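You operate a simulated robot arm through the tools that you are given. There is no shell and no other tool. Be economical: measure what you need, move in short steps, check, and stop when the job is done.

You are at the controls of a simulated two-armed robot. One attempt, no reset.

Task
Take the red card labelled "sill plug" from the bench top beside the label printer and put it on the top tray of the hanging shelf behind the bench. Then turn the copies dial to 3. Then fetch the yellow sleeve and set it on the bench top beside the label printer. Then shut the seat of the leading scooter. Keep to this order.
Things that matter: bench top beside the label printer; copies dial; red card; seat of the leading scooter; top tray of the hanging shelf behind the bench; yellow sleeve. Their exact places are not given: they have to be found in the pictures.

Only the result counts: the job must be done as asked and must still hold three seconds after the hand-in. Knocking over, shifting, dropping, spilling or breaking anything else fails it.

Robot
Two 7-joint arms with two-finger parallel grippers on one trunk, on a base that drives. Base frame: it is fixed to the floor where the robot stands at the start and does not move with it; the origin is under the middle of the robot, x ahead of it, y to its left, z up. Readings come in m, degrees, newtons and seconds.
The left shoulder is at the start at [-0.082, 0.119, 0.851], the right one opposite. With the tool pointing down near the work surface each hand reaches from about 0.14 to 0.58 m from the robot's upright axis, wherever it stands, measured 20 degrees to its own side. Places, roughly: bench top beside the label printer [0.7, -0.4, 1]; copies dial [0.6, -0.4, 1]; red card [0.5, -0.25, 1]; seat of the leading scooter [2.3, -0.1, 1.3]; top tray of the hanging shelf behind the bench (44 [-0.82, 1.8, 1.18]; yellow sleeve (4x4x4 cm) [4.4, 2.4, 0.6]. Payload 3.43 kg a hand.
Tool frame (each hand has its own): the origin (TCP) lies between the finger pads and is the grasp point; the fingertips stand 0.03 m ahead of it; z points along the fingers, y is the line along which they close. The gripper opens to 0.094 m. The fingers are 0.028 m wide and 0.01 m thick; the gripper's body (0.05 by 0.096 m) begins 0.055 m behind the TCP.
Orientation is that of the tool frame in the base frame, as a unit quaternion [x, y, z, w]. With the fingers straight down and closing along the base's y, the tool's x points along the base's -x, its y along +y and its z along -z.

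Tools
- The arms move only by the tool move_arm. It takes "left_increments", "right_increments" or both (then of equal length, played together; a hand with none holds still); each is a list of rows, each a list of 6 numbers: the shift along the tool's x, y, z in m, then the turn, a rotation vector about the tool's x, y, z in degrees. In form: [[x, y, z, ax, ay, az], ...]. A call has 1 to 12 rows; each row is the pose to reach, as a shift and turn from the pose commanded when the call began, along the tool's axes at that moment. "left_gripper" and "right_gripper" are, for a hand that has rows, the gripper command, from -1 (fully open) to 1 (shut), values between in proportion, set as the call begins (left out, the last holds). A row lasts 0.2 s, in which the tool goes at most 0.05 m and 8.6 degrees; a call with a longer step from one row to the next is refused whole, and so is a gripper value outside its range. A pose out of reach is approached as far as the arm can. The call stops where the force on the tool passes 40 N (or 10 N more than at its start, if that is more) or the arm is blocked; 0.2 s more then pass. Each finger travels about 0.153 m/s and halts on what it meets, pressing with about 23 N; the grip force reading is that of the motor and also rises with nothing between the fingers. The clock runs only during rows and for 0.2 s after the last one: add rows that repeat a pose to give the fingers time. The reply holds the time, the measured pose of the TCP, the force on the tool along the base axes, the opening and the grip force, in the units named above and with some noise, with the torque about the TCP (base axes, N m) and any sound that the robot's microphone picked up.
- Cameras (640 x 400 px; columns grow to the right, rows downward): "scene" is now at [0.0252, -0.0389, 1.5594]; the picture's right is [-0.50, -0.87, 0.00], its down [-0.65, 0.37, -0.66] and it looks along [0.57, -0.33, -0.75] (base axes); focal length 269 px, centre (320, 200). "left" rides on the left gripper at [0.076, -0.014, -0.102] in its tool frame; the picture's right is [0.18, 0.98, 0.00], its down [-0.75, 0.14, -0.64] and it looks along [-0.63, 0.12, 0.77] (tool axes); focal length 243 px, centre (320, 200). "right" rides on the right gripper at [0.076, 0.014, -0.102] in its tool frame; the picture's right is [-0.18, 0.98, 0.00], its down [-0.75, -0.14, -0.64] and it looks along [-0.63, -0.12, 0.77] (tool axes); focal length 243 px, centre (320, 200).
- grab_frame(camera): a new picture of that camera. It takes no simulated time.
- lift_body(by): slides the trunk up (or, below 0, down) by that many m; the arms and the scene camera ride with it, the base frame stays. It gives what a move gives, with no picture.
- steer(legs): drives the robot by 1 to 6 legs, each [ahead, left, turn to the left] in m, m and degrees, along the robot's own axes; the way and the turn of a leg run together, so that a leg with both is an arc; at most 1.5 m and 180 degrees a leg. The arms and the cameras ride along, it lands a little off, and it stops where it bumps. It gives what a move gives.
- head_to(pan, tilt): turns the head with the scene camera to pan (to the left, within 143 degrees either way) and tilt (down, from -29 to 69), counted from straight ahead of the robot. It gives what a move gives.
- probe_pixels(camera, pixels): there is no depth. For up to 12 entries [column, row, z] of the newest picture of that camera ("zoom" is the newest enlarged one), the place [x, y] in the base frame at which the ray of that pixel passes the height z, good to about 0.002 m. It takes no simulated time.
- zoom(camera, box): a new picture of the part [left, top, right, bottom] of that camera's present view, enlarged. It takes no simulated time.
- finish_job(): hands the job in; it is judged then, once.

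Go step by step. Measure first, check grasps and placings, and put right what went wrong. The budget is 110 turns and 92 pictures, counting those below and the enlarged ones. Unless the task says otherwise, let go and move clear before handing in.

The tools are called after "Call:" as name(argument=value, ...) on one line, values as JSON. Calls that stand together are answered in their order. move_arm: Moves the arms, as the interface text tells. Its arguments: {"type":"object","properties":{"left_increments":{"type":"array"},"left_gripper":{"type":"number"},"right_increments":{"type":"array"},"right_gripper":{"type":"number"}},"required":[]} The other tools are called the same way: lift_body (by) slides the trunk up or down; steer (legs) drives the base; head_to (pan, tilt) turns the head that bears the scene camera; grab_frame (camera) takes a picture; probe_pixels (camera, pixels) gives the place at which the rays of pixels pass given heights; zoom (camera, box) takes an enlarged picture of a part of a camera's view; finish_job () hands the job in.

At the start:

```text
time: 0.0
left_ee_pos: [0.2975, -0.0118, 1.0]
left_tool_rot: [-0.001, 1.0, 0.0, 0.001]
left_wrist_force: [0.0, -0.5, -0.9]
left_ft_torque: [0.02, 0.01, 0.03]
left_width: 0.094
left_finger_force: 0.1
right_ee_pos: [0.235, -0.36, 1.0008]
right_tool_rot: [-0.001, 1.0, 0.0, 0.0]
right_wrist_force: [0.2, 0.2, -0.3]
right_ft_torque: [0.06, -0.02, 0.01]
right_width: 0.0941
right_finger_force: 0.0
trunk travel left (down, up): [-0.275, 0.06]
robot x, y, heading: [0.0017, -0.0005, 0.1]
head pan, tilt: [-29.9, 48.6]
```

scene: 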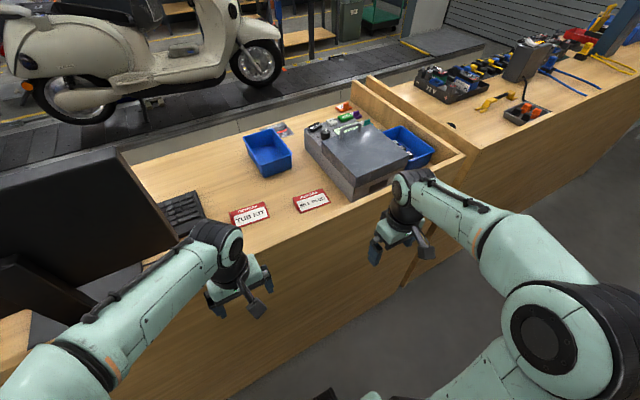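
right: 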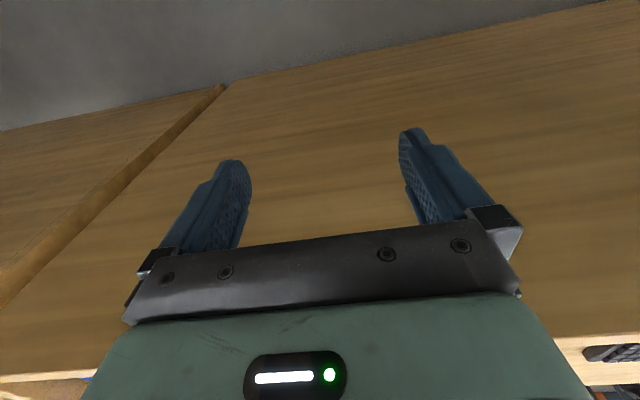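
left: 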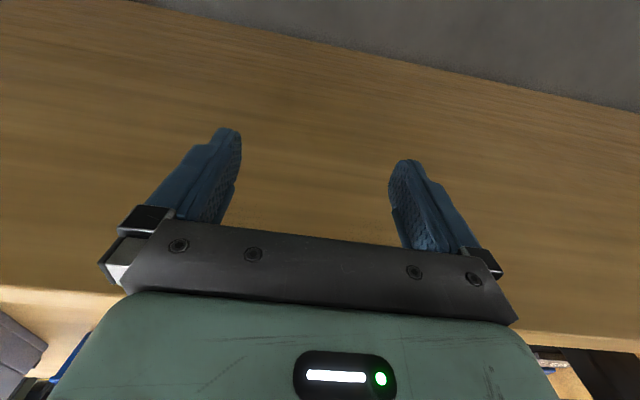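

The scene shows two red cards near (249,214) and (311,202), and the printer at about (357,155). I'll zoom in on them to read the labels and find the dial.

Call:
zoom(camera="scene", box=[220, 90, 460, 240])

Call:
probe_pixels(camera="scene", pixels=[[311, 202, 0.95], [311, 202, 0.9], [249, 214, 0.95], [249, 214, 0.9], [350, 205, 0.95]])

```text
2.67 times, centred on (340, 165) of scene
```

zoom: 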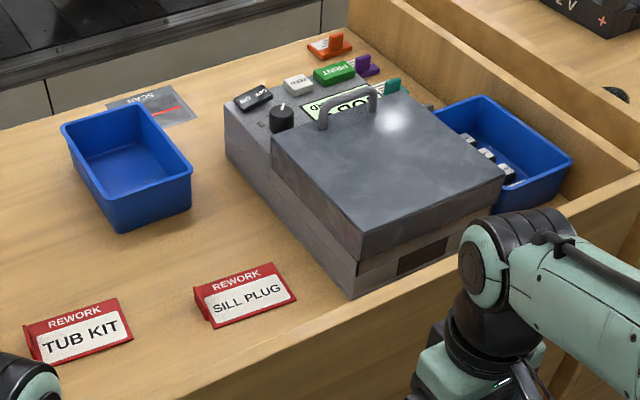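

```text
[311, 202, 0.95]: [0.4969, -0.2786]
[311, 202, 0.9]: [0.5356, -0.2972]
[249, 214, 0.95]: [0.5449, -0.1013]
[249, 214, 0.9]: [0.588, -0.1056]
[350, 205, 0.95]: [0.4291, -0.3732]
```

The "sill plug" card is the right-hand one, a small tent card. Before acting I'll look for the shelf to the left and behind.

Call:
head_to(pan=114, tilt=15)

Call:
grab_frame(camera="scene")

Call:
head_to(pan=40, tilt=20)

Call:
grab_frame(camera="scene")

Call:
head_to(pan=-10, tilt=20)

Call:
grab_frame(camera="scene")

Call:
head_to(pan=-70, tilt=20)

Call:
grab_frame(camera="scene")

```text
time: 2.3
left_ee_pos: [0.298, -0.0122, 1.0003]
left_tool_rot: [0.0, 1.0, 0.0, 0.0]
left_wrist_force: [0.4, -1.2, 0.2]
left_ft_torque: [0.02, -0.02, 0.02]
left_width: 0.0938
left_finger_force: 0.0
right_ee_pos: [0.235, -0.3597, 1.0003]
right_tool_rot: [0.0, 1.0, 0.0, 0.0]
right_wrist_force: [-0.4, -0.1, -0.2]
right_ft_torque: [0.01, 0.0, 0.0]
right_width: 0.0938
right_finger_force: 0.1
trunk travel left (down, up): [-0.275, 0.06]
robot x, y, heading: [-0.0007, -0.0, 0.2]
head pan, tilt: [114.0, 15.0]
```

```text
87 pictures are left
```

scene: 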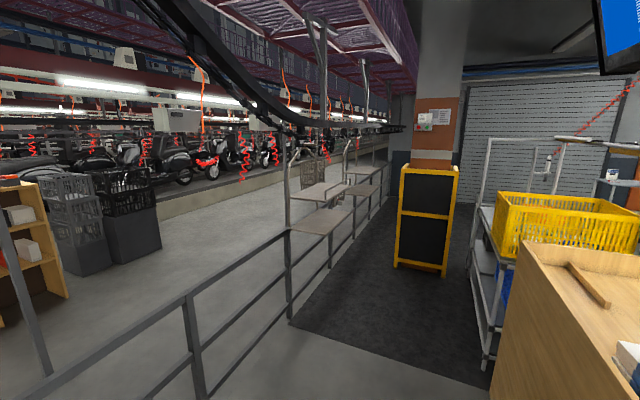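

```text
time: 3.7
left_ee_pos: [0.2976, -0.0123, 1.0008]
left_tool_rot: [-0.001, 1.0, 0.0, 0.001]
left_wrist_force: [0.7, 0.3, -0.4]
left_ft_torque: [0.0, 0.01, -0.05]
left_width: 0.0938
left_finger_force: 0.0
right_ee_pos: [0.2352, -0.3587, 1.0005]
right_tool_rot: [0.0, 1.0, 0.0, 0.0]
right_wrist_force: [0.2, 0.8, -0.1]
right_ft_torque: [-0.01, -0.01, 0.03]
right_width: 0.0939
right_finger_force: 0.1
trunk travel left (down, up): [-0.275, 0.06]
robot x, y, heading: [0.0037, -0.0011, -0.0]
head pan, tilt: [40.0, 20.0]
```

```text
86 pictures are left
```

scene: 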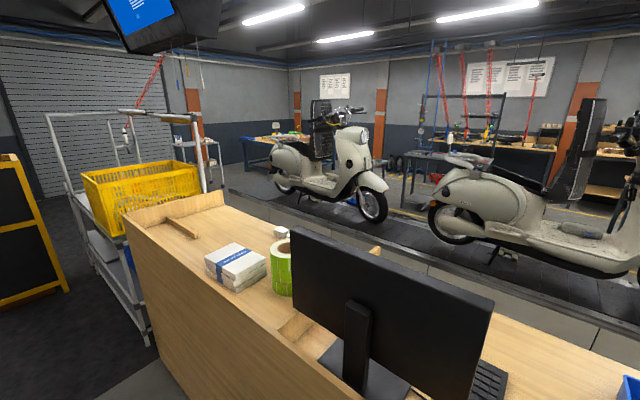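

```text
time: 4.9
left_ee_pos: [0.2979, -0.0124, 1.0004]
left_tool_rot: [0.0, 1.0, -0.001, 0.0]
left_wrist_force: [-0.2, 0.8, -0.2]
left_ft_torque: [0.01, 0.02, 0.02]
left_width: 0.0939
left_finger_force: 0.0
right_ee_pos: [0.2349, -0.359, 0.9994]
right_tool_rot: [-0.001, 1.0, -0.001, 0.0]
right_wrist_force: [-0.4, 0.1, 0.9]
right_ft_torque: [-0.01, -0.01, 0.0]
right_width: 0.0944
right_finger_force: 0.1
trunk travel left (down, up): [-0.275, 0.06]
robot x, y, heading: [-0.0012, 0.0025, -0.0]
head pan, tilt: [-10.0, 20.0]
```

```text
85 pictures are left
```

scene: 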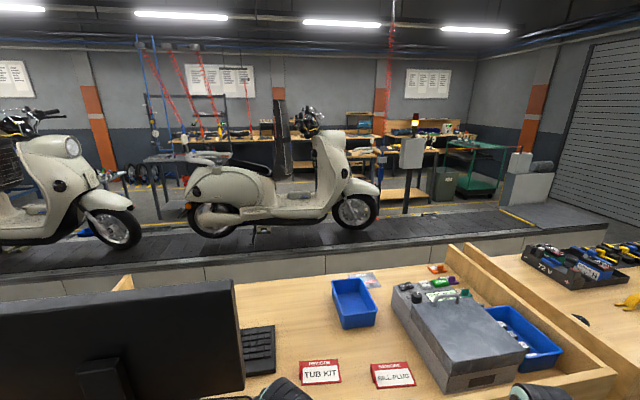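

```text
time: 6.2
left_ee_pos: [0.2975, -0.0109, 1.0006]
left_tool_rot: [0.0, 1.0, -0.001, 0.001]
left_wrist_force: [0.4, -0.2, -0.4]
left_ft_torque: [-0.02, -0.02, 0.03]
left_width: 0.0938
left_finger_force: 0.0
right_ee_pos: [0.2337, -0.3591, 0.9995]
right_tool_rot: [0.0, 1.0, 0.001, -0.001]
right_wrist_force: [0.3, -0.3, -0.3]
right_ft_torque: [-0.01, 0.0, -0.02]
right_width: 0.0942
right_finger_force: 0.0
trunk travel left (down, up): [-0.275, 0.06]
robot x, y, heading: [0.0028, 0.0013, 0.1]
head pan, tilt: [-70.0, 20.0]
```

```text
84 pictures are left
```

scene: 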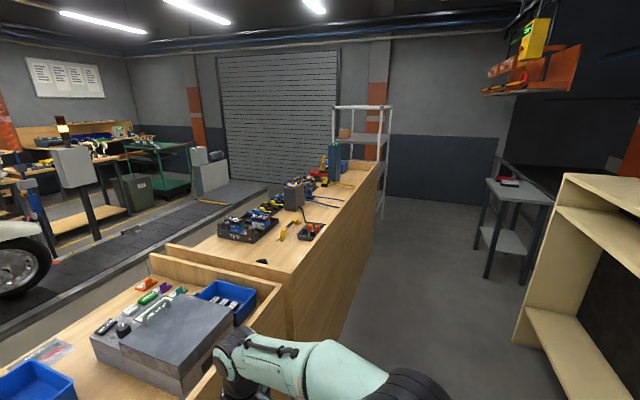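

The tent cards and printer stand on the bench nearest the robot, and the leading scooter's seat seems raised. Bench height is still unknown, so I'll raise the right hand over the card and triangulate with its camera.

Call:
move_arm(right_increments=[[0, 0, -0.05, 0, 0, 0], [0, 0, -0.1, 0, 0, 0], [0, 0.02, -0.14, 0, 0, 0], [-0.035, 0.05, -0.15, 0, 0, 0], [-0.08, 0.065, -0.15, 0, 0, 0], [-0.12, 0.07, -0.15, 0, 0, 0], [-0.16, 0.07, -0.15, 0, 0, 0], [-0.16, 0.07, -0.15, 0, 0, 0]])

Call:
head_to(pan=-30, tilt=50)

Call:
grab_frame(camera="right")

Call:
grab_frame(camera="scene")

```text
time: 8.0
left_ee_pos: [0.2958, -0.0122, 0.9996]
left_tool_rot: [0.0, 1.0, 0.0, 0.0]
left_wrist_force: [0.3, -0.6, -0.1]
left_ft_torque: [-0.05, -0.03, 0.03]
left_width: 0.0938
left_finger_force: 0.1
right_ee_pos: [0.3936, -0.2912, 1.1529]
right_tool_rot: [0.001, 1.0, 0.0, -0.001]
right_wrist_force: [-0.3, 0.1, 0.6]
right_ft_torque: [-0.03, -0.04, -0.01]
right_width: 0.094
right_finger_force: 0.0
trunk travel left (down, up): [-0.275, 0.06]
robot x, y, heading: [0.0005, -0.0001, 0.2]
head pan, tilt: [-70.0, 20.0]
```

```text
time: 9.1
left_ee_pos: [0.297, -0.0113, 0.9982]
left_tool_rot: [0.0, 1.0, 0.0, 0.0]
left_wrist_force: [-0.2, -0.2, -0.8]
left_ft_torque: [0.0, -0.01, 0.04]
left_width: 0.0939
left_finger_force: 0.1
right_ee_pos: [0.3951, -0.2911, 1.1525]
right_tool_rot: [0.0, 1.0, 0.0, 0.0]
right_wrist_force: [-0.6, -0.4, 0.4]
right_ft_torque: [-0.01, 0.04, 0.01]
right_width: 0.094
right_finger_force: 0.1
trunk travel left (down, up): [-0.275, 0.06]
robot x, y, heading: [0.0012, -0.0029, 0.1]
head pan, tilt: [-30.0, 50.0]
```

```text
83 pictures are left
```

right: 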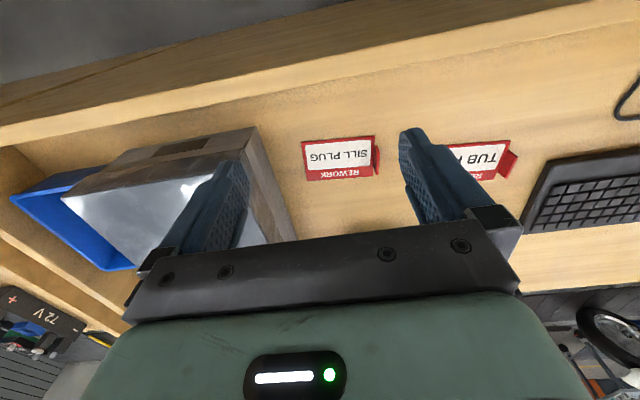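

```text
82 pictures are left
```

scene: 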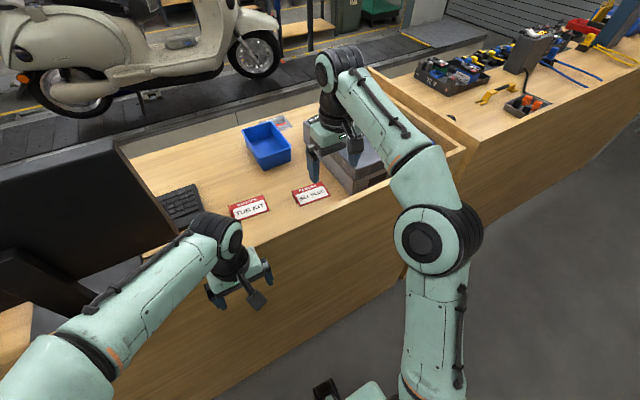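

The card is visible in both views: right camera about (340,158), scene about (310,195). I'll zoom both and probe matching corners.

Call:
zoom(camera="right", box=[280, 120, 400, 195])

Call:
probe_pixels(camera="right", pixels=[[302, 142, 0.9], [302, 142, 1.0], [374, 136, 0.9], [374, 136, 1.0], [307, 181, 0.95], [307, 181, 1.0], [378, 174, 0.95], [378, 174, 1.0]])

Call:
zoom(camera="scene", box=[280, 170, 340, 210])

Call:
probe_pixels(camera="scene", pixels=[[299, 206, 0.9], [299, 206, 1.0], [329, 200, 0.9], [329, 200, 1.0]])

```text
5.33 times, centred on (340, 158) of right
```

zoom: 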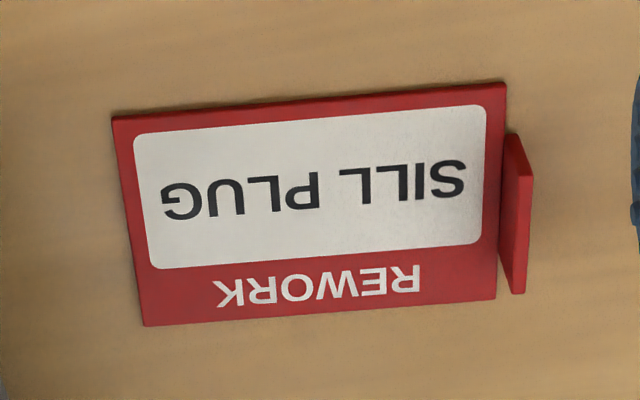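

```text
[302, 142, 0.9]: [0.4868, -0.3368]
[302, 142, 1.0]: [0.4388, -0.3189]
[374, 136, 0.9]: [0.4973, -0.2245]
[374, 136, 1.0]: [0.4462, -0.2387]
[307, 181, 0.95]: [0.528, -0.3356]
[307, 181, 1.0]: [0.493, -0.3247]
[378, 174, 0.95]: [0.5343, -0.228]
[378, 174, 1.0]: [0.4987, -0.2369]
```

```text
10.00 times, centred on (310, 190) of scene
```

zoom: 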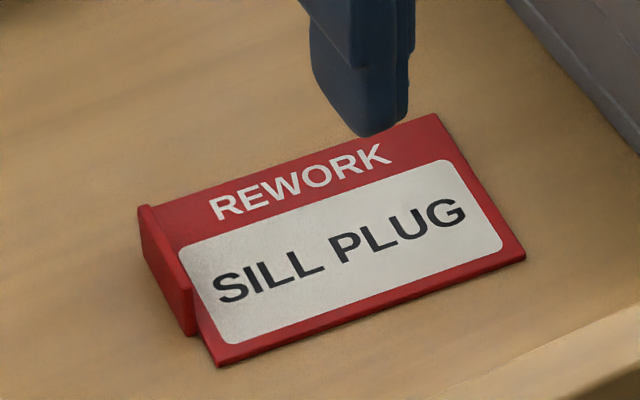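

```text
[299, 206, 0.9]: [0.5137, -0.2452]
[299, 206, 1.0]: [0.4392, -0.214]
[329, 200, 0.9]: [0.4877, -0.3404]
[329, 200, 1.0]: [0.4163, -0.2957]
```

I'll probe the exact corners in both views to fix the bench height and the card's height.

Call:
probe_pixels(camera="right", pixels=[[301.2, 143, 0.94], [301.2, 143, 0.96], [375.1, 136.4, 0.94], [375.1, 136.4, 0.96], [307, 181.8, 0.95], [307, 181.8, 0.98], [373, 176.6, 0.95], [373, 176.6, 0.98], [378.8, 153.3, 0.94], [377.1, 175.4, 0.98]])

Call:
probe_pixels(camera="scene", pixels=[[299.8, 206.6, 0.94], [299.8, 206.6, 0.96], [330.6, 195.7, 0.94], [330.6, 195.7, 0.96], [293, 190.7, 0.95], [293, 190.7, 0.98], [321.6, 181.3, 0.95], [321.6, 181.3, 0.98]])

```text
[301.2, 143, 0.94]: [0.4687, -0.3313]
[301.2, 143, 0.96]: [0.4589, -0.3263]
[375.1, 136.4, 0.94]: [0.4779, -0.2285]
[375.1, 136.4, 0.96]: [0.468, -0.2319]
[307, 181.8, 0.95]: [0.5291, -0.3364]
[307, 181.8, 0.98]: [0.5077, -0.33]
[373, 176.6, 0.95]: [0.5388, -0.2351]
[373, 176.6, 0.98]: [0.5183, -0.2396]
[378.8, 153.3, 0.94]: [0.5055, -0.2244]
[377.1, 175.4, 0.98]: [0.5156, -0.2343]
```

```text
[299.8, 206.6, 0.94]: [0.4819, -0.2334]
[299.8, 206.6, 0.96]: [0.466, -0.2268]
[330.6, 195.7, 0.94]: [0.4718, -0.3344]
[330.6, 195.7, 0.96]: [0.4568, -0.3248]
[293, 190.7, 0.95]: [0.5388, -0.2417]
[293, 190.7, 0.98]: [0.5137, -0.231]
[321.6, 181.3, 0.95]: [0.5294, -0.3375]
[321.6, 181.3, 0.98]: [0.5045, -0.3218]
```

The triangulation puts the bench top at z≈0.95. The card is a nearly flat plate, x 0.465–0.53 and y −0.33 to −0.23, with an upright fin on its left end. I'll look at the fin from the side with the left hand's camera and move the right hand away.

Call:
move_arm(right_increments=[[0.03, -0.03, 0, 0, 0, 0], [0.06, -0.06, 0, 0, 0, 0], [0.09, -0.08, 0, 0, 0, 0], [0.11, -0.1, 0, 0, 0, 0], [0.11, -0.1, 0, 0, 0, 0], [0.11, -0.1, 0, 0, 0, 0]], left_increments=[[0, 0, -0.04, 0, 0, 0], [0, 0, -0.07, 0, 0, 0], [-0.02, -0.02, -0.07, 0, 0, 0], [-0.05, -0.05, -0.07, 0, 0, 0], [-0.07, -0.09, -0.07, 0, 0, 0], [-0.07, -0.09, -0.07, 0, 0, 0]])

Call:
grab_frame(camera="left")

```text
time: 10.5
left_ee_pos: [0.3666, -0.1025, 1.071]
left_tool_rot: [0.0, 1.0, 0.001, -0.001]
left_wrist_force: [0.4, 0.0, 0.5]
left_ft_torque: [0.0, -0.01, 0.02]
left_width: 0.0941
left_finger_force: 0.1
right_ee_pos: [0.2815, -0.3879, 1.149]
right_tool_rot: [0.0, 1.0, 0.0, 0.0]
right_wrist_force: [-0.6, -0.5, 0.4]
right_ft_torque: [-0.02, -0.02, 0.02]
right_width: 0.0939
right_finger_force: 0.1
trunk travel left (down, up): [-0.275, 0.06]
robot x, y, heading: [0.0041, 0.0017, 0.0]
head pan, tilt: [-30.0, 50.0]
```

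```text
79 pictures are left
```

left: 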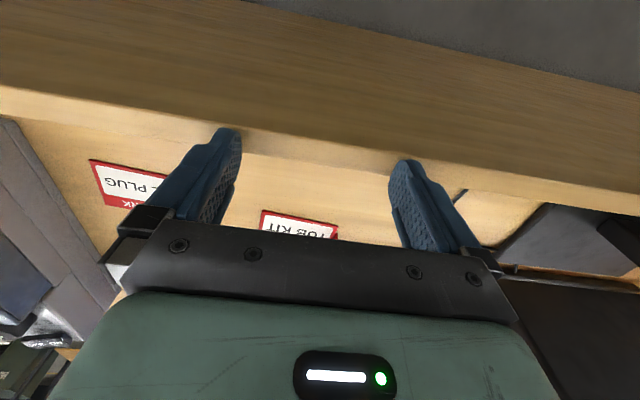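

The left finger hides the fin. I'll shift the left hand to about y −0.19 so the card shows between the fingers.

Call:
move_arm(left_increments=[[-0.02, -0.04, 0, 0, 0, 0], [-0.03, -0.08, 0, 0, 0, 0], [-0.03, -0.095, 0, 0, 0, 0], [-0.03, -0.095, 0, 0, 0, 0]])

Call:
zoom(camera="left", box=[200, 100, 420, 240])

Call:
zoom(camera="scene", box=[270, 165, 350, 215])

```text
time: 11.0
left_ee_pos: [0.3849, -0.148, 1.0704]
left_tool_rot: [0.003, 1.0, 0.008, -0.007]
left_wrist_force: [-1.0, 1.4, 3.8]
left_ft_torque: [-0.22, 0.05, -0.06]
left_width: 0.0934
left_finger_force: 0.0
left hand out of reach, approached as far as the arm can: row 2
right_ee_pos: [0.2842, -0.3889, 1.1508]
right_tool_rot: [0.0, 1.0, 0.0, 0.0]
right_wrist_force: [0.0, -0.4, 0.1]
right_ft_torque: [0.0, 0.01, -0.02]
right_width: 0.0941
right_finger_force: 0.1
trunk travel left (down, up): [-0.275, 0.06]
robot x, y, heading: [0.004, 0.0011, -0.0]
head pan, tilt: [-30.0, 50.0]
stopped in row 2 (left hand): the force on the tool passed its limit at 69 N (the readings are from after the stop); the commanded pose is now the measured one
```

```text
2.86 times, centred on (310, 170) of left
```

zoom: 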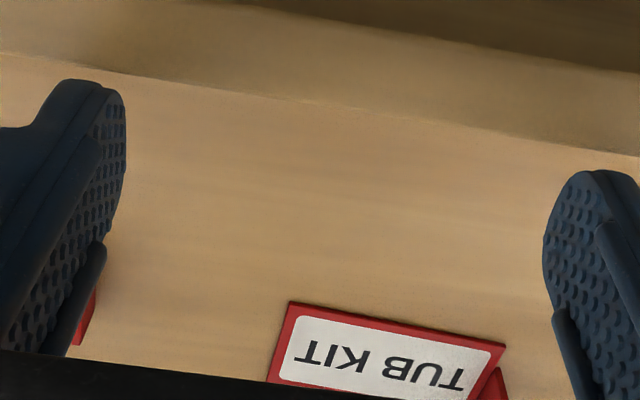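

```text
8.00 times, centred on (310, 190) of scene
```

zoom: 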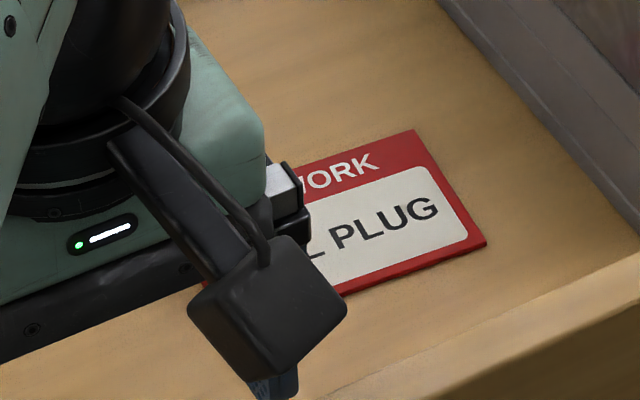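

The left arm stopped at 69 N. I need to see what it touched before moving it back.

Call:
grab_frame(camera="scene")

```text
76 pictures are left
```

scene: 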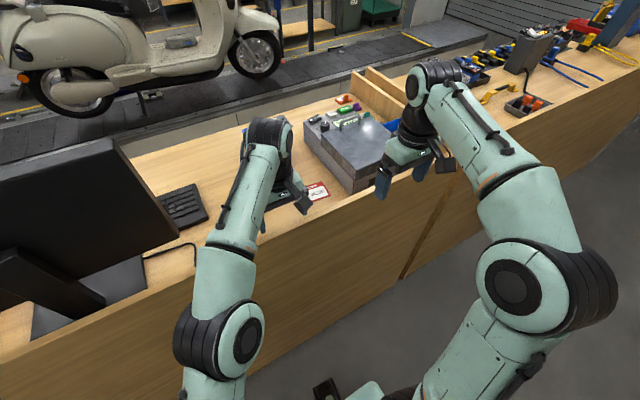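

Nothing looks displaced; the monitor and cards are in the same places, so this was a reach limit. I'll retract the left hand and take a close look with the right.

Call:
move_arm(left_increments=[[0.02, 0.03, 0, 0, 0, 0], [0.04, 0.065, 0, 0, 0, 0], [0.07, 0.1, 0, 0, 0, 0], [0.1, 0.14, 0, 0, 0, 0], [0.12, 0.17, 0, 0, 0, 0], [0.12, 0.17, 0, 0, 0, 0]])

Call:
move_arm(right_increments=[[-0.03, 0.03, 0, 0, 0, 0], [-0.06, 0.06, 0.02, 0, 0, 0], [-0.09, 0.1, 0.04, 0, 0, 0], [-0.12, 0.13, 0.06, 0, 0, 0], [-0.12, 0.14, 0.08, 0, 0, 0], [-0.12, 0.14, 0.08, 0, 0, 0]])

Call:
grab_frame(camera="right")

```text
time: 12.4
left_ee_pos: [0.2656, 0.0222, 1.0736]
left_tool_rot: [0.004, 1.0, 0.009, -0.008]
left_wrist_force: [0.0, -0.8, -0.2]
left_ft_torque: [0.03, 0.03, 0.02]
left_width: 0.094
left_finger_force: 0.1
right_ee_pos: [0.2838, -0.3894, 1.1498]
right_tool_rot: [0.0, 1.0, 0.0, 0.0]
right_wrist_force: [0.3, 0.7, -0.2]
right_ft_torque: [0.02, 0.01, 0.01]
right_width: 0.0939
right_finger_force: 0.1
trunk travel left (down, up): [-0.275, 0.06]
robot x, y, heading: [0.0021, -0.0018, -0.1]
head pan, tilt: [-30.0, 50.0]
```

```text
refused: row 3 steps farther than a row can; nothing moved
```

```text
75 pictures are left
```

right: 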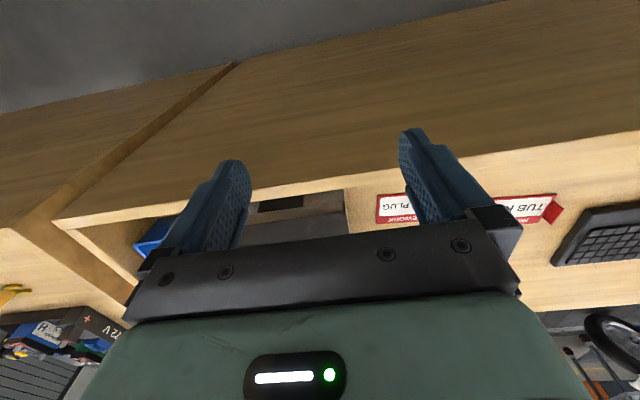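

That move was refused because a step was too long. I'll repeat it with smaller steps, to about (0.41, −0.22, 1.07).

Call:
move_arm(right_increments=[[-0.025, 0.03, 0.01, 0, 0, 0], [-0.05, 0.06, 0.02, 0, 0, 0], [-0.075, 0.09, 0.035, 0, 0, 0], [-0.1, 0.12, 0.05, 0, 0, 0], [-0.12, 0.15, 0.065, 0, 0, 0], [-0.125, 0.17, 0.08, 0, 0, 0], [-0.125, 0.17, 0.08, 0, 0, 0]])

Call:
grab_frame(camera="right")

Call:
zoom(camera="right", box=[230, 100, 420, 240])

```text
time: 14.0
left_ee_pos: [0.2664, 0.0209, 1.0755]
left_tool_rot: [0.003, 1.0, 0.008, -0.007]
left_wrist_force: [0.0, 0.0, -0.4]
left_ft_torque: [-0.01, -0.03, 0.04]
left_width: 0.0939
left_finger_force: 0.0
right_ee_pos: [0.4087, -0.218, 1.0705]
right_tool_rot: [0.0, 1.0, 0.0, -0.001]
right_wrist_force: [-0.3, 0.6, 0.1]
right_ft_torque: [-0.02, 0.01, 0.0]
right_width: 0.0941
right_finger_force: 0.0
trunk travel left (down, up): [-0.275, 0.06]
robot x, y, heading: [0.001, -0.0055, -0.0]
head pan, tilt: [-30.0, 50.0]
```

```text
74 pictures are left
```

right: 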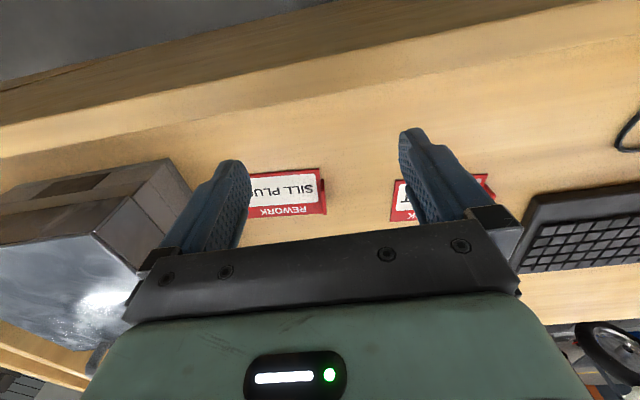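

```text
2.86 times, centred on (325, 170) of right
```

zoom: 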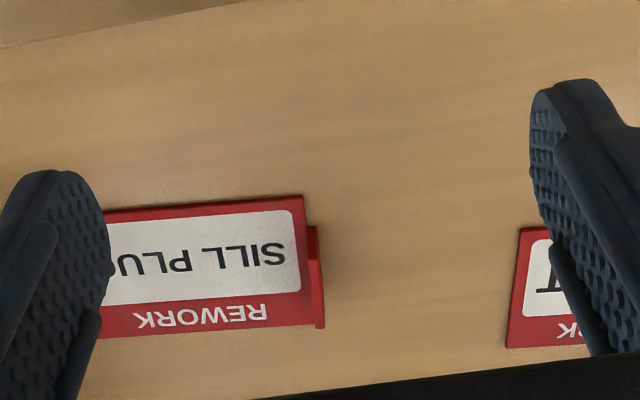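

The close view shows the fin at the card's left end, zoom (313–325, 228–328), standing above a thin plate, so it works as a handle. I'll probe its top edge at a few heights.

Call:
probe_pixels(camera="right", pixels=[[322.6, 179, 0.97], [326.2, 179, 0.97], [324.6, 214.8, 0.97], [326.5, 214.8, 0.97], [319.3, 168.2, 0.955], [250, 173, 0.955], [322, 213.5, 0.955]])

Call:
zoom(camera="scene", box=[270, 165, 350, 215])

```text
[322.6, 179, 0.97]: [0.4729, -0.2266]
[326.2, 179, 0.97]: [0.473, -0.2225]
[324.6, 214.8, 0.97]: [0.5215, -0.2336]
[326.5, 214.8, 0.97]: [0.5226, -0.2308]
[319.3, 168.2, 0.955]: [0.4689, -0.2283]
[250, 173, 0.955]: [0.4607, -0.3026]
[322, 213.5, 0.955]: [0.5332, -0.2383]
```

```text
8.00 times, centred on (310, 190) of scene
```

zoom: 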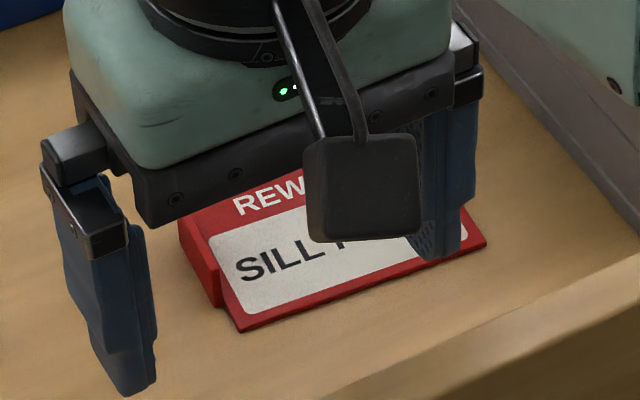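

The fin is centred near (0.50, −0.229) and yawed about −6.5°. I'll move above it, align, and descend to TCP z≈0.992.

Call:
move_arm(right_increments=[[-0.03, 0, 0, 0, 0, 2], [-0.06, -0.006, 0.015, 0, 0, 4], [-0.092, -0.011, 0.03, 0, 0, 6.5], [-0.092, -0.011, 0.05, 0, 0, 6.5], [-0.092, -0.011, 0.065, 0, 0, 6.5], [-0.092, -0.011, 0.077, 0, 0, 6.5], [-0.092, -0.011, 0.077, 0, 0, 6.5]])

Call:
zoom(camera="scene", box=[250, 140, 370, 215])

Call:
grab_frame(camera="right")

```text
time: 15.6
left_ee_pos: [0.2658, 0.0227, 1.0758]
left_tool_rot: [0.002, 1.0, 0.009, -0.007]
left_wrist_force: [-0.5, 0.3, 0.4]
left_ft_torque: [0.0, 0.02, 0.0]
left_width: 0.0941
left_finger_force: 0.1
right_ee_pos: [0.5007, -0.2299, 0.9926]
right_tool_rot: [0.057, 0.998, 0.0, 0.0]
right_wrist_force: [-0.2, -0.2, 0.2]
right_ft_torque: [0.03, -0.01, -0.04]
right_width: 0.0938
right_finger_force: 0.2
trunk travel left (down, up): [-0.275, 0.06]
robot x, y, heading: [-0.0018, 0.0005, -0.1]
head pan, tilt: [-30.0, 50.0]
```

```text
5.33 times, centred on (310, 178) of scene
```

zoom: 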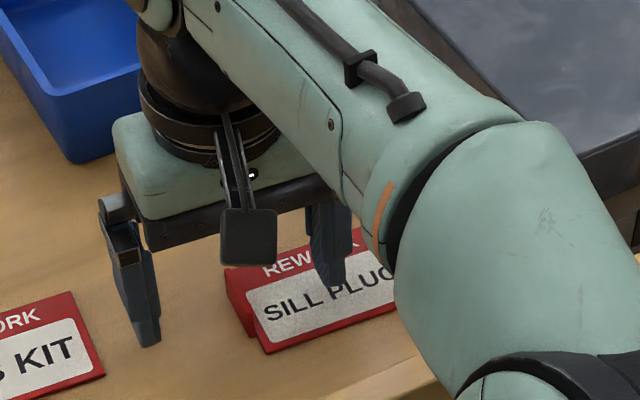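

```text
70 pictures are left
```

right: 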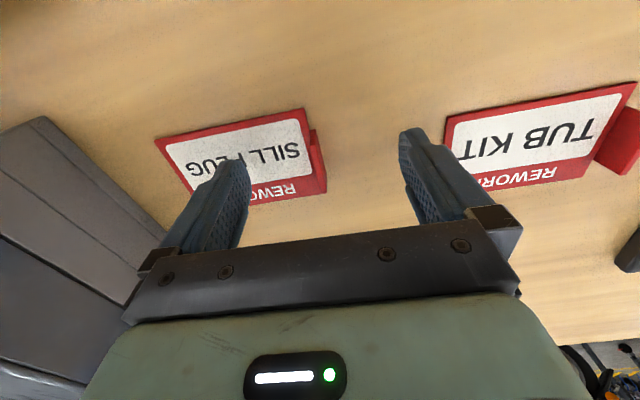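

The fingers straddle the fin, whose tip is at (317,160). I'll go down 3 mm more and close.

Call:
move_arm(right_increments=[[0, 0, 0.003, 0, 0, 0], [0, 0, 0.003, 0, 0, 0]])

Call:
move_arm(right_increments=[[0, 0, 0, 0, 0, 0], [0, 0, 0, 0, 0, 0], [0, 0, 0, 0, 0, 0]], right_gripper=1)

Call:
zoom(camera="right", box=[140, 80, 460, 280])

```text
time: 16.2
left_ee_pos: [0.2661, 0.0228, 1.0746]
left_tool_rot: [0.002, 1.0, 0.008, -0.007]
left_wrist_force: [0.3, 0.5, -0.2]
left_ft_torque: [0.02, -0.02, 0.0]
left_width: 0.0941
left_finger_force: 0.0
right_ee_pos: [0.502, -0.2305, 0.9901]
right_tool_rot: [0.057, 0.998, 0.001, 0.0]
right_wrist_force: [-0.1, -0.7, -0.4]
right_ft_torque: [0.04, -0.03, -0.01]
right_width: 0.0941
right_finger_force: 0.1
trunk travel left (down, up): [-0.275, 0.06]
robot x, y, heading: [0.0012, 0.0022, -0.3]
head pan, tilt: [-30.0, 50.0]
```

```text
time: 17.0
left_ee_pos: [0.2653, 0.0207, 1.074]
left_tool_rot: [0.003, 1.0, 0.009, -0.006]
left_wrist_force: [0.1, 0.3, 0.1]
left_ft_torque: [-0.03, -0.01, -0.02]
left_width: 0.094
left_finger_force: 0.1
right_ee_pos: [0.5009, -0.23, 0.9901]
right_tool_rot: [0.057, 0.998, 0.0, 0.0]
right_wrist_force: [0.0, 0.2, -1.2]
right_ft_torque: [0.0, -0.01, 0.03]
right_width: 0.0026
right_finger_force: 22.9
trunk travel left (down, up): [-0.275, 0.06]
robot x, y, heading: [0.002, -0.0028, -0.1]
head pan, tilt: [-30.0, 50.0]
```

```text
2.00 times, centred on (300, 180) of right
```

zoom: 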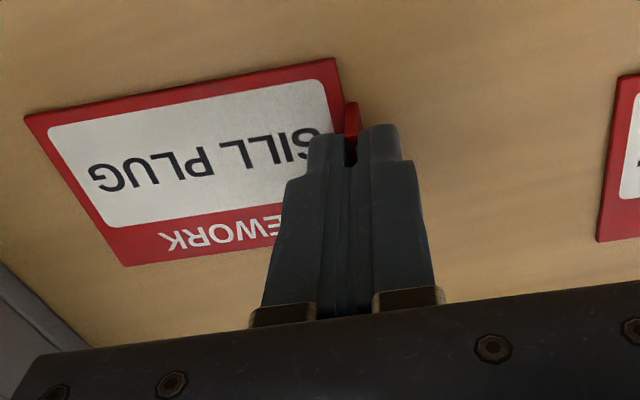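

The width is 2.6 mm with the fin between the pads. I'll lift slowly and check.

Call:
move_arm(right_increments=[[0, 0, -0.015, 0, 0, 0], [0, 0, -0.03, 0, 0, 0], [0, 0, -0.05, 0, 0, 0], [0, 0, -0.05, 0, 0, 0]])

Call:
grab_frame(camera="right")

Call:
grab_frame(camera="scene")

```text
time: 18.0
left_ee_pos: [0.2652, 0.0213, 1.0747]
left_tool_rot: [0.003, 1.0, 0.008, -0.007]
left_wrist_force: [0.6, 0.4, -0.5]
left_ft_torque: [0.03, -0.02, 0.02]
left_width: 0.0943
left_finger_force: 0.1
right_ee_pos: [0.5017, -0.2301, 1.0412]
right_tool_rot: [0.056, 0.998, 0.0, -0.001]
right_wrist_force: [0.0, -0.3, 0.5]
right_ft_torque: [0.02, 0.01, 0.02]
right_width: 0.0023
right_finger_force: 23.0
trunk travel left (down, up): [-0.275, 0.06]
robot x, y, heading: [-0.0019, 0.0, -0.1]
head pan, tilt: [-30.0, 50.0]
```

```text
68 pictures are left
```

right: 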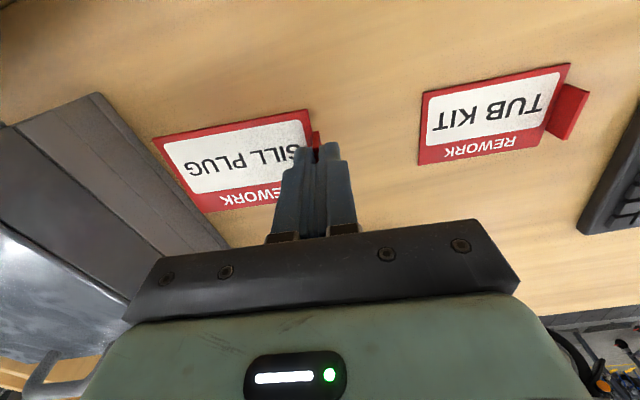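

```text
67 pictures are left
```

scene: 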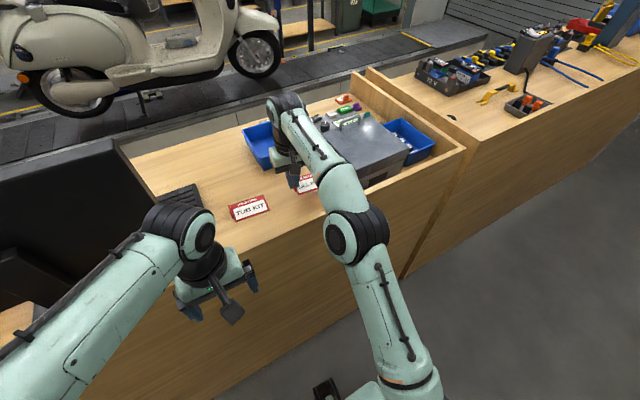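

The card rose with the gripper, unchanged in the hand camera view. I'll raise and retract it, then study the shelf.

Call:
move_arm(right_increments=[[0, 0, -0.05, 0, 0, 0], [0, 0, -0.09, 0, 0, 0], [0.03, 0, -0.12, 0, 0, 0], [0.07, 0, -0.13, 0, 0, 0], [0.11, 0, -0.13, 0, 0, 0], [0.15, -0.01, -0.13, 0, 0, 0], [0.19, -0.03, -0.13, 0, 0, 0], [0.2, -0.05, -0.13, 0, 0, 0], [0.2, -0.05, -0.13, 0, 0, 0]])

Call:
head_to(pan=120, tilt=20)

Call:
zoom(camera="scene", box=[200, 60, 440, 210])

Call:
probe_pixels(camera="scene", pixels=[[320, 200, 1.18]])

```text
time: 20.0
left_ee_pos: [0.2662, 0.0206, 1.0752]
left_tool_rot: [0.003, 1.0, 0.009, -0.006]
left_wrist_force: [0.1, 0.1, 0.2]
left_ft_torque: [0.01, 0.0, 0.02]
left_width: 0.0941
left_finger_force: 0.1
right_ee_pos: [0.299, -0.2572, 1.1678]
right_tool_rot: [0.056, 0.998, 0.0, 0.001]
right_wrist_force: [0.3, -0.1, -0.3]
right_ft_torque: [-0.01, -0.04, 0.01]
right_width: 0.0025
right_finger_force: 23.2
right hand out of reach, approached as far as the arm can: row 1, 2, 3
trunk travel left (down, up): [-0.275, 0.06]
robot x, y, heading: [-0.0005, -0.0016, -0.1]
head pan, tilt: [-30.0, 50.0]
```

```text
time: 22.3
left_ee_pos: [0.2658, 0.0218, 1.0748]
left_tool_rot: [0.002, 1.0, 0.008, -0.007]
left_wrist_force: [0.0, 0.5, 0.1]
left_ft_torque: [0.0, -0.02, -0.01]
left_width: 0.094
left_finger_force: 0.0
right_ee_pos: [0.299, -0.2575, 1.1685]
right_tool_rot: [0.057, 0.998, 0.0, 0.0]
right_wrist_force: [0.5, -0.9, 1.0]
right_ft_torque: [0.02, -0.02, 0.01]
right_width: 0.0023
right_finger_force: 22.9
trunk travel left (down, up): [-0.275, 0.06]
robot x, y, heading: [-0.0036, -0.0005, 0.1]
head pan, tilt: [120.0, 20.0]
```

```text
2.67 times, centred on (320, 135) of scene
```

zoom: 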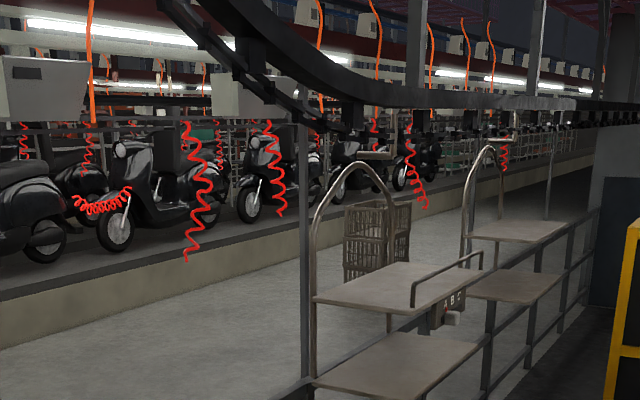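

```text
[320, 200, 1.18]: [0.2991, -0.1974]
```

The nearest hanging shelf's top tray is at zoom (400,287). I'll probe its corners at z≈1.18.

Call:
probe_pixels(camera="zoom", pixels=[[315, 297, 1.18], [378, 262, 1.18], [484, 270, 1.18], [425, 312, 1.18], [400, 287, 1.18], [413, 305, 1.18], [482, 270, 1.18], [470, 230, 1.18], [567, 222, 1.18], [316, 380, 0.9], [480, 345, 0.9]])

Call:
grab_frame(camera="scene")

```text
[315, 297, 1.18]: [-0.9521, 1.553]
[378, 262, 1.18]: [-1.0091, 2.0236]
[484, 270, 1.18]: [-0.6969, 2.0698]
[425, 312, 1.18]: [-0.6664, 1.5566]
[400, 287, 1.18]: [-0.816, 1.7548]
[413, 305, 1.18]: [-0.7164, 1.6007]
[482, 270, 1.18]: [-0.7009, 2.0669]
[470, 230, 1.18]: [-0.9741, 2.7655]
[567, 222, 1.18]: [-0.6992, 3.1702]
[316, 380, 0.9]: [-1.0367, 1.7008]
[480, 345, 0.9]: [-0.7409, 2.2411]
```

```text
65 pictures are left
```

scene: 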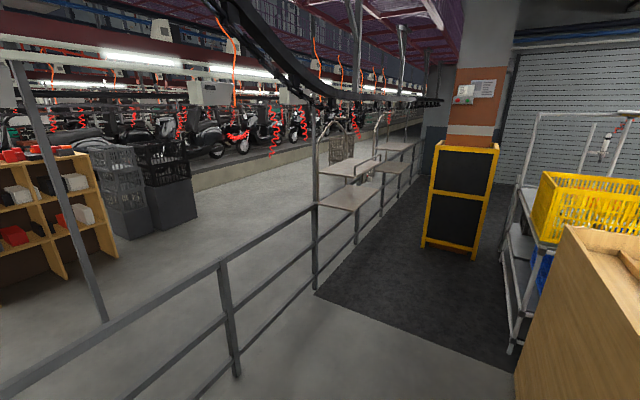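

The tray spans about x −1.0 to −0.69 and y 1.56 to 2.06, with a low guard on its +x edge. I'll check where the fence stands on the floor to plan where to park.

Call:
probe_pixels(camera="scene", pixels=[[237, 375, 0], [315, 290, 0], [355, 243, 0], [318, 292, 0], [425, 247, 0], [473, 257, 0], [515, 350, 0], [100, 320, 0], [220, 262, 1.0], [313, 206, 1.0], [525, 400, 0]])

Call:
zoom(camera="scene", box=[290, 110, 410, 220])

```text
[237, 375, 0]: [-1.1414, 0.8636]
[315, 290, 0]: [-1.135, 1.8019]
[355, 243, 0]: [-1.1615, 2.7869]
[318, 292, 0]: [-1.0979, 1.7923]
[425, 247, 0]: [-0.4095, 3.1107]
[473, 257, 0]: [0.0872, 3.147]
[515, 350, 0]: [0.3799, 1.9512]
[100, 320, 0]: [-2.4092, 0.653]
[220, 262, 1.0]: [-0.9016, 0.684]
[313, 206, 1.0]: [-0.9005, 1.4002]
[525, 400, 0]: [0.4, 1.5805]
```

```text
3.64 times, centred on (350, 165) of scene
```

zoom: 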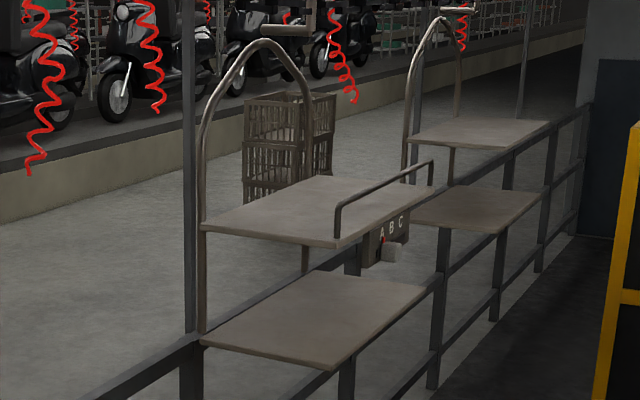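

The fence is at x≈−1.14 and the tray overhangs the corridor, so I can park near (−0.35, 1.75) facing −x. I'll raise the trunk, tuck the left hand, and test the right hand's reach at that height here.

Call:
lift_body(by=0.06)

Call:
move_arm(right_increments=[[0, 0, -0.04, 0, 0, -2], [-0.03, 0, -0.08, 0, 0, -4], [-0.07, 0.02, -0.09, 0, 0, -6.5], [-0.12, 0.02, -0.09, 0, 0, -6.5], [-0.15, 0.02, -0.09, 0, 0, -6.5], [-0.15, 0.02, -0.09, 0, 0, -6.5]], left_increments=[[0.03, 0.03, 0, 0, 0, 0], [0.06, 0.06, 0, 0, 0, 0], [0.07, 0.1, 0, 0, 0, 0], [0.07, 0.13, 0, 0, 0, 0], [0.07, 0.13, 0, 0, 0, 0], [0.07, 0.13, 0, 0, 0, 0]])

Call:
grab_frame(camera="right")

```text
time: 23.3
left_ee_pos: [0.2661, 0.0216, 1.1335]
left_tool_rot: [0.003, 1.0, 0.008, -0.007]
left_wrist_force: [-0.8, 0.5, -0.5]
left_ft_torque: [-0.02, -0.03, 0.01]
left_width: 0.0939
left_finger_force: 0.0
right_ee_pos: [0.2951, -0.2563, 1.2292]
right_tool_rot: [0.057, 0.998, 0.0, -0.001]
right_wrist_force: [-0.9, -0.3, -0.1]
right_ft_torque: [-0.03, -0.02, -0.02]
right_width: 0.0025
right_finger_force: 23.2
trunk travel left (down, up): [-0.335, 0.0]
robot x, y, heading: [0.0029, 0.0002, 0.1]
head pan, tilt: [120.0, 20.0]
```

```text
time: 24.7
left_ee_pos: [0.1956, 0.156, 1.1376]
left_tool_rot: [0.003, 1.0, 0.008, -0.007]
left_wrist_force: [0.0, -0.3, -0.3]
left_ft_torque: [0.0, 0.05, 0.02]
left_width: 0.094
left_finger_force: 0.0
right_ee_pos: [0.3734, -0.2507, 1.3048]
right_tool_rot: [-0.001, 1.0, -0.001, 0.0]
right_wrist_force: [0.1, 0.2, -1.0]
right_ft_torque: [0.01, -0.01, 0.0]
right_width: 0.0022
right_finger_force: 22.6
right hand out of reach, approached as far as the arm can: row 3, 4, 5, 6
trunk travel left (down, up): [-0.335, 0.0]
robot x, y, heading: [0.0022, -0.0007, 0.0]
head pan, tilt: [120.0, 20.0]
```

```text
63 pictures are left
```

right: 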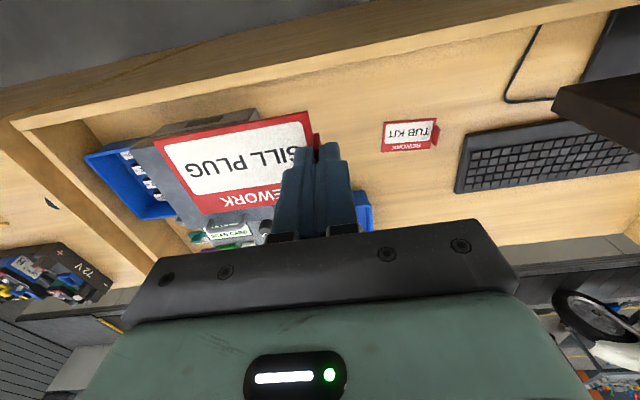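

Reach at z≈1.30 is about x 0.375 forward, so the axis should park near x≈−0.40. I'll retract the hand, back away, turn 180° and strafe toward the shelf, stopping short to look.

Call:
move_arm(right_increments=[[0.04, 0, 0, 0, 0, 0], [0.08, 0.02, 0, 0, 0, 0], [0.1, 0.05, 0, 0, 0, 0], [0.1, 0.05, 0, 0, 0, 0]])

Call:
steer(legs=[[-0.22, 0, 0], [0, 0, 90], [0, 0, 90], [0, -1.1, 0]])

Call:
head_to(pan=-40, tilt=35)

Call:
grab_frame(camera="scene")

```text
time: 25.7
left_ee_pos: [0.196, 0.1534, 1.1365]
left_tool_rot: [0.002, 1.0, 0.009, -0.007]
left_wrist_force: [0.2, -0.1, 0.0]
left_ft_torque: [0.0, 0.02, 0.01]
left_width: 0.0937
left_finger_force: 0.1
right_ee_pos: [0.2754, -0.2043, 1.3052]
right_tool_rot: [0.0, 1.0, 0.0, 0.0]
right_wrist_force: [-0.5, -0.2, -0.5]
right_ft_torque: [-0.01, -0.01, 0.0]
right_width: 0.0024
right_finger_force: 23.3
trunk travel left (down, up): [-0.335, 0.0]
robot x, y, heading: [0.0001, -0.0032, -0.1]
head pan, tilt: [120.0, 20.0]
```

```text
time: 44.8
left_ee_pos: [-0.4854, 0.9322, 1.1373]
left_tool_rot: [0.999, 0.036, 0.007, 0.009]
left_wrist_force: [0.2, 0.3, -0.2]
left_ft_torque: [0.01, 0.01, 0.01]
left_width: 0.094
left_finger_force: 0.1
right_ee_pos: [-0.5914, 1.2835, 1.3057]
right_tool_rot: [0.999, 0.038, 0.0, 0.0]
right_wrist_force: [-0.3, 0.3, -0.4]
right_ft_torque: [-0.03, -0.01, 0.02]
right_width: 0.0023
right_finger_force: 22.6
trunk travel left (down, up): [-0.335, 0.0]
robot x, y, heading: [-0.3017, 1.0984, -175.4]
head pan, tilt: [120.0, 20.0]
```

```text
time: 47.3
left_ee_pos: [-0.486, 0.9325, 1.1379]
left_tool_rot: [0.999, 0.036, 0.008, 0.009]
left_wrist_force: [-0.4, -0.1, -1.0]
left_ft_torque: [0.02, 0.01, 0.0]
left_width: 0.094
left_finger_force: 0.0
right_ee_pos: [-0.5928, 1.2841, 1.3056]
right_tool_rot: [0.999, 0.038, 0.0, 0.0]
right_wrist_force: [-0.5, -1.4, 0.0]
right_ft_torque: [0.01, -0.02, -0.04]
right_width: 0.0023
right_finger_force: 23.3
trunk travel left (down, up): [-0.335, 0.0]
robot x, y, heading: [-0.3008, 1.1016, -175.7]
head pan, tilt: [-40.0, 35.0]
```

```text
62 pictures are left
```

scene: 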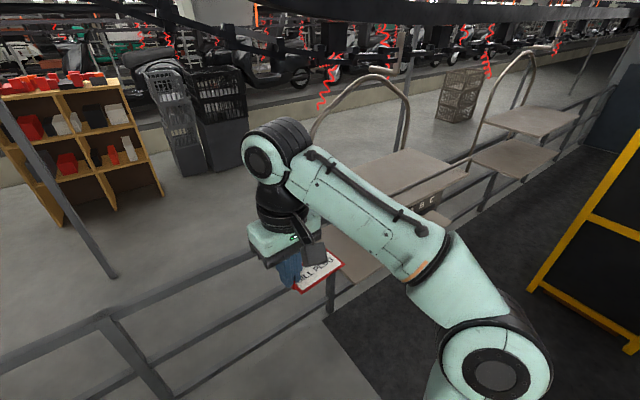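

Heading is 4.5° over and I'm at (−0.30, 1.10). I'll back off while straightening, strafe to y≈1.6, and look again.

Call:
steer(legs=[[-0.13, 0, -4.5], [0, -0.5, 0]])

Call:
head_to(pan=0, tilt=35)

Call:
grab_frame(camera="scene")

Call:
grab_frame(camera="right")

```text
time: 53.0
left_ee_pos: [-0.3701, 1.4515, 1.1375]
left_tool_rot: [1.0, -0.003, 0.007, 0.009]
left_wrist_force: [-0.6, -0.3, 0.2]
left_ft_torque: [0.0, 0.0, 0.01]
left_width: 0.0938
left_finger_force: 0.0
right_ee_pos: [-0.4485, 1.8091, 1.3052]
right_tool_rot: [1.0, 0.0, 0.0, 0.0]
right_wrist_force: [0.0, -0.1, -0.6]
right_ft_torque: [-0.03, 0.01, -0.01]
right_width: 0.0023
right_finger_force: 23.4
trunk travel left (down, up): [-0.335, 0.0]
robot x, y, heading: [-0.1713, 1.605, -180.0]
head pan, tilt: [-40.0, 35.0]
```

```text
time: 54.1
left_ee_pos: [-0.37, 1.4512, 1.1358]
left_tool_rot: [1.0, -0.003, 0.007, 0.009]
left_wrist_force: [-0.7, 0.7, 0.2]
left_ft_torque: [0.0, -0.02, -0.01]
left_width: 0.0941
left_finger_force: 0.1
right_ee_pos: [-0.4483, 1.8091, 1.305]
right_tool_rot: [1.0, 0.0, 0.001, 0.001]
right_wrist_force: [-0.1, 0.5, 0.0]
right_ft_torque: [-0.01, 0.01, 0.0]
right_width: 0.0023
right_finger_force: 23.0
trunk travel left (down, up): [-0.335, 0.0]
robot x, y, heading: [-0.1741, 1.6046, -179.7]
head pan, tilt: [0.0, 35.0]
```

```text
61 pictures are left
```

scene: 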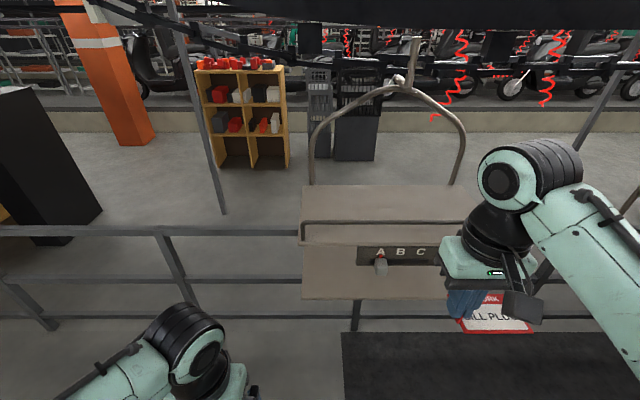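

```text
60 pictures are left
```

right: 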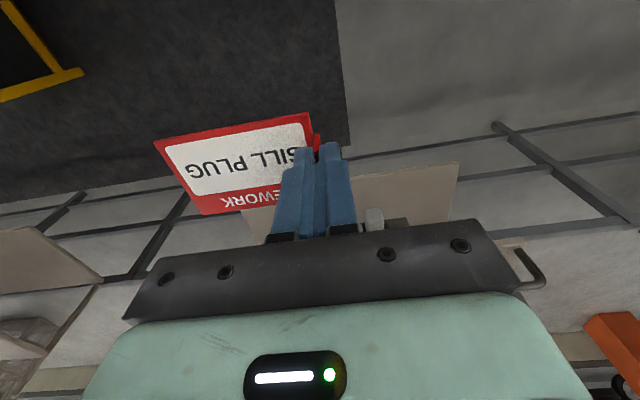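

I'm square to the shelf. The tray spans columns 302–480 and rows 185–243 here, so I'll probe its corners to cross-check height and position.

Call:
probe_pixels(camera="scene", pixels=[[301, 244, 1.18], [303, 187, 1.18], [477, 187, 1.18], [301, 244, 1.15], [303, 187, 1.15], [477, 187, 1.15], [302, 222, 1.25], [301, 244, 1.21], [303, 187, 1.21]])

Call:
zoom(camera="scene", box=[280, 160, 520, 310])

```text
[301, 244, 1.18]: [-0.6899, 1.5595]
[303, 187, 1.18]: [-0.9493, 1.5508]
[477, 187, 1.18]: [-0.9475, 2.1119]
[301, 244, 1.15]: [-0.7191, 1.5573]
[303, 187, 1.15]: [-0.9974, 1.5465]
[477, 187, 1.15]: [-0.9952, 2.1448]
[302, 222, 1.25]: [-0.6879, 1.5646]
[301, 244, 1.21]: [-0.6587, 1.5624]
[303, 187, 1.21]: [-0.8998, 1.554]
```

```text
2.67 times, centred on (400, 235) of scene
```

zoom: 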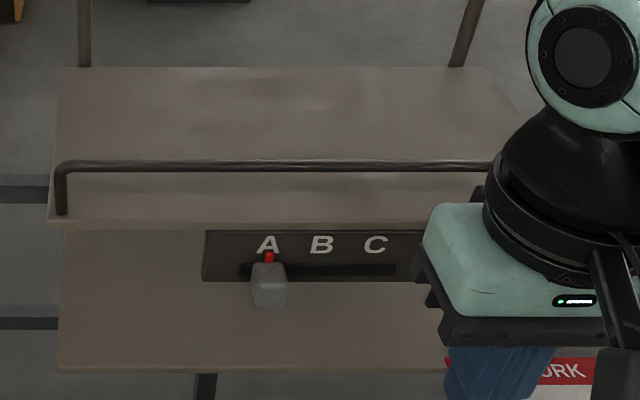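

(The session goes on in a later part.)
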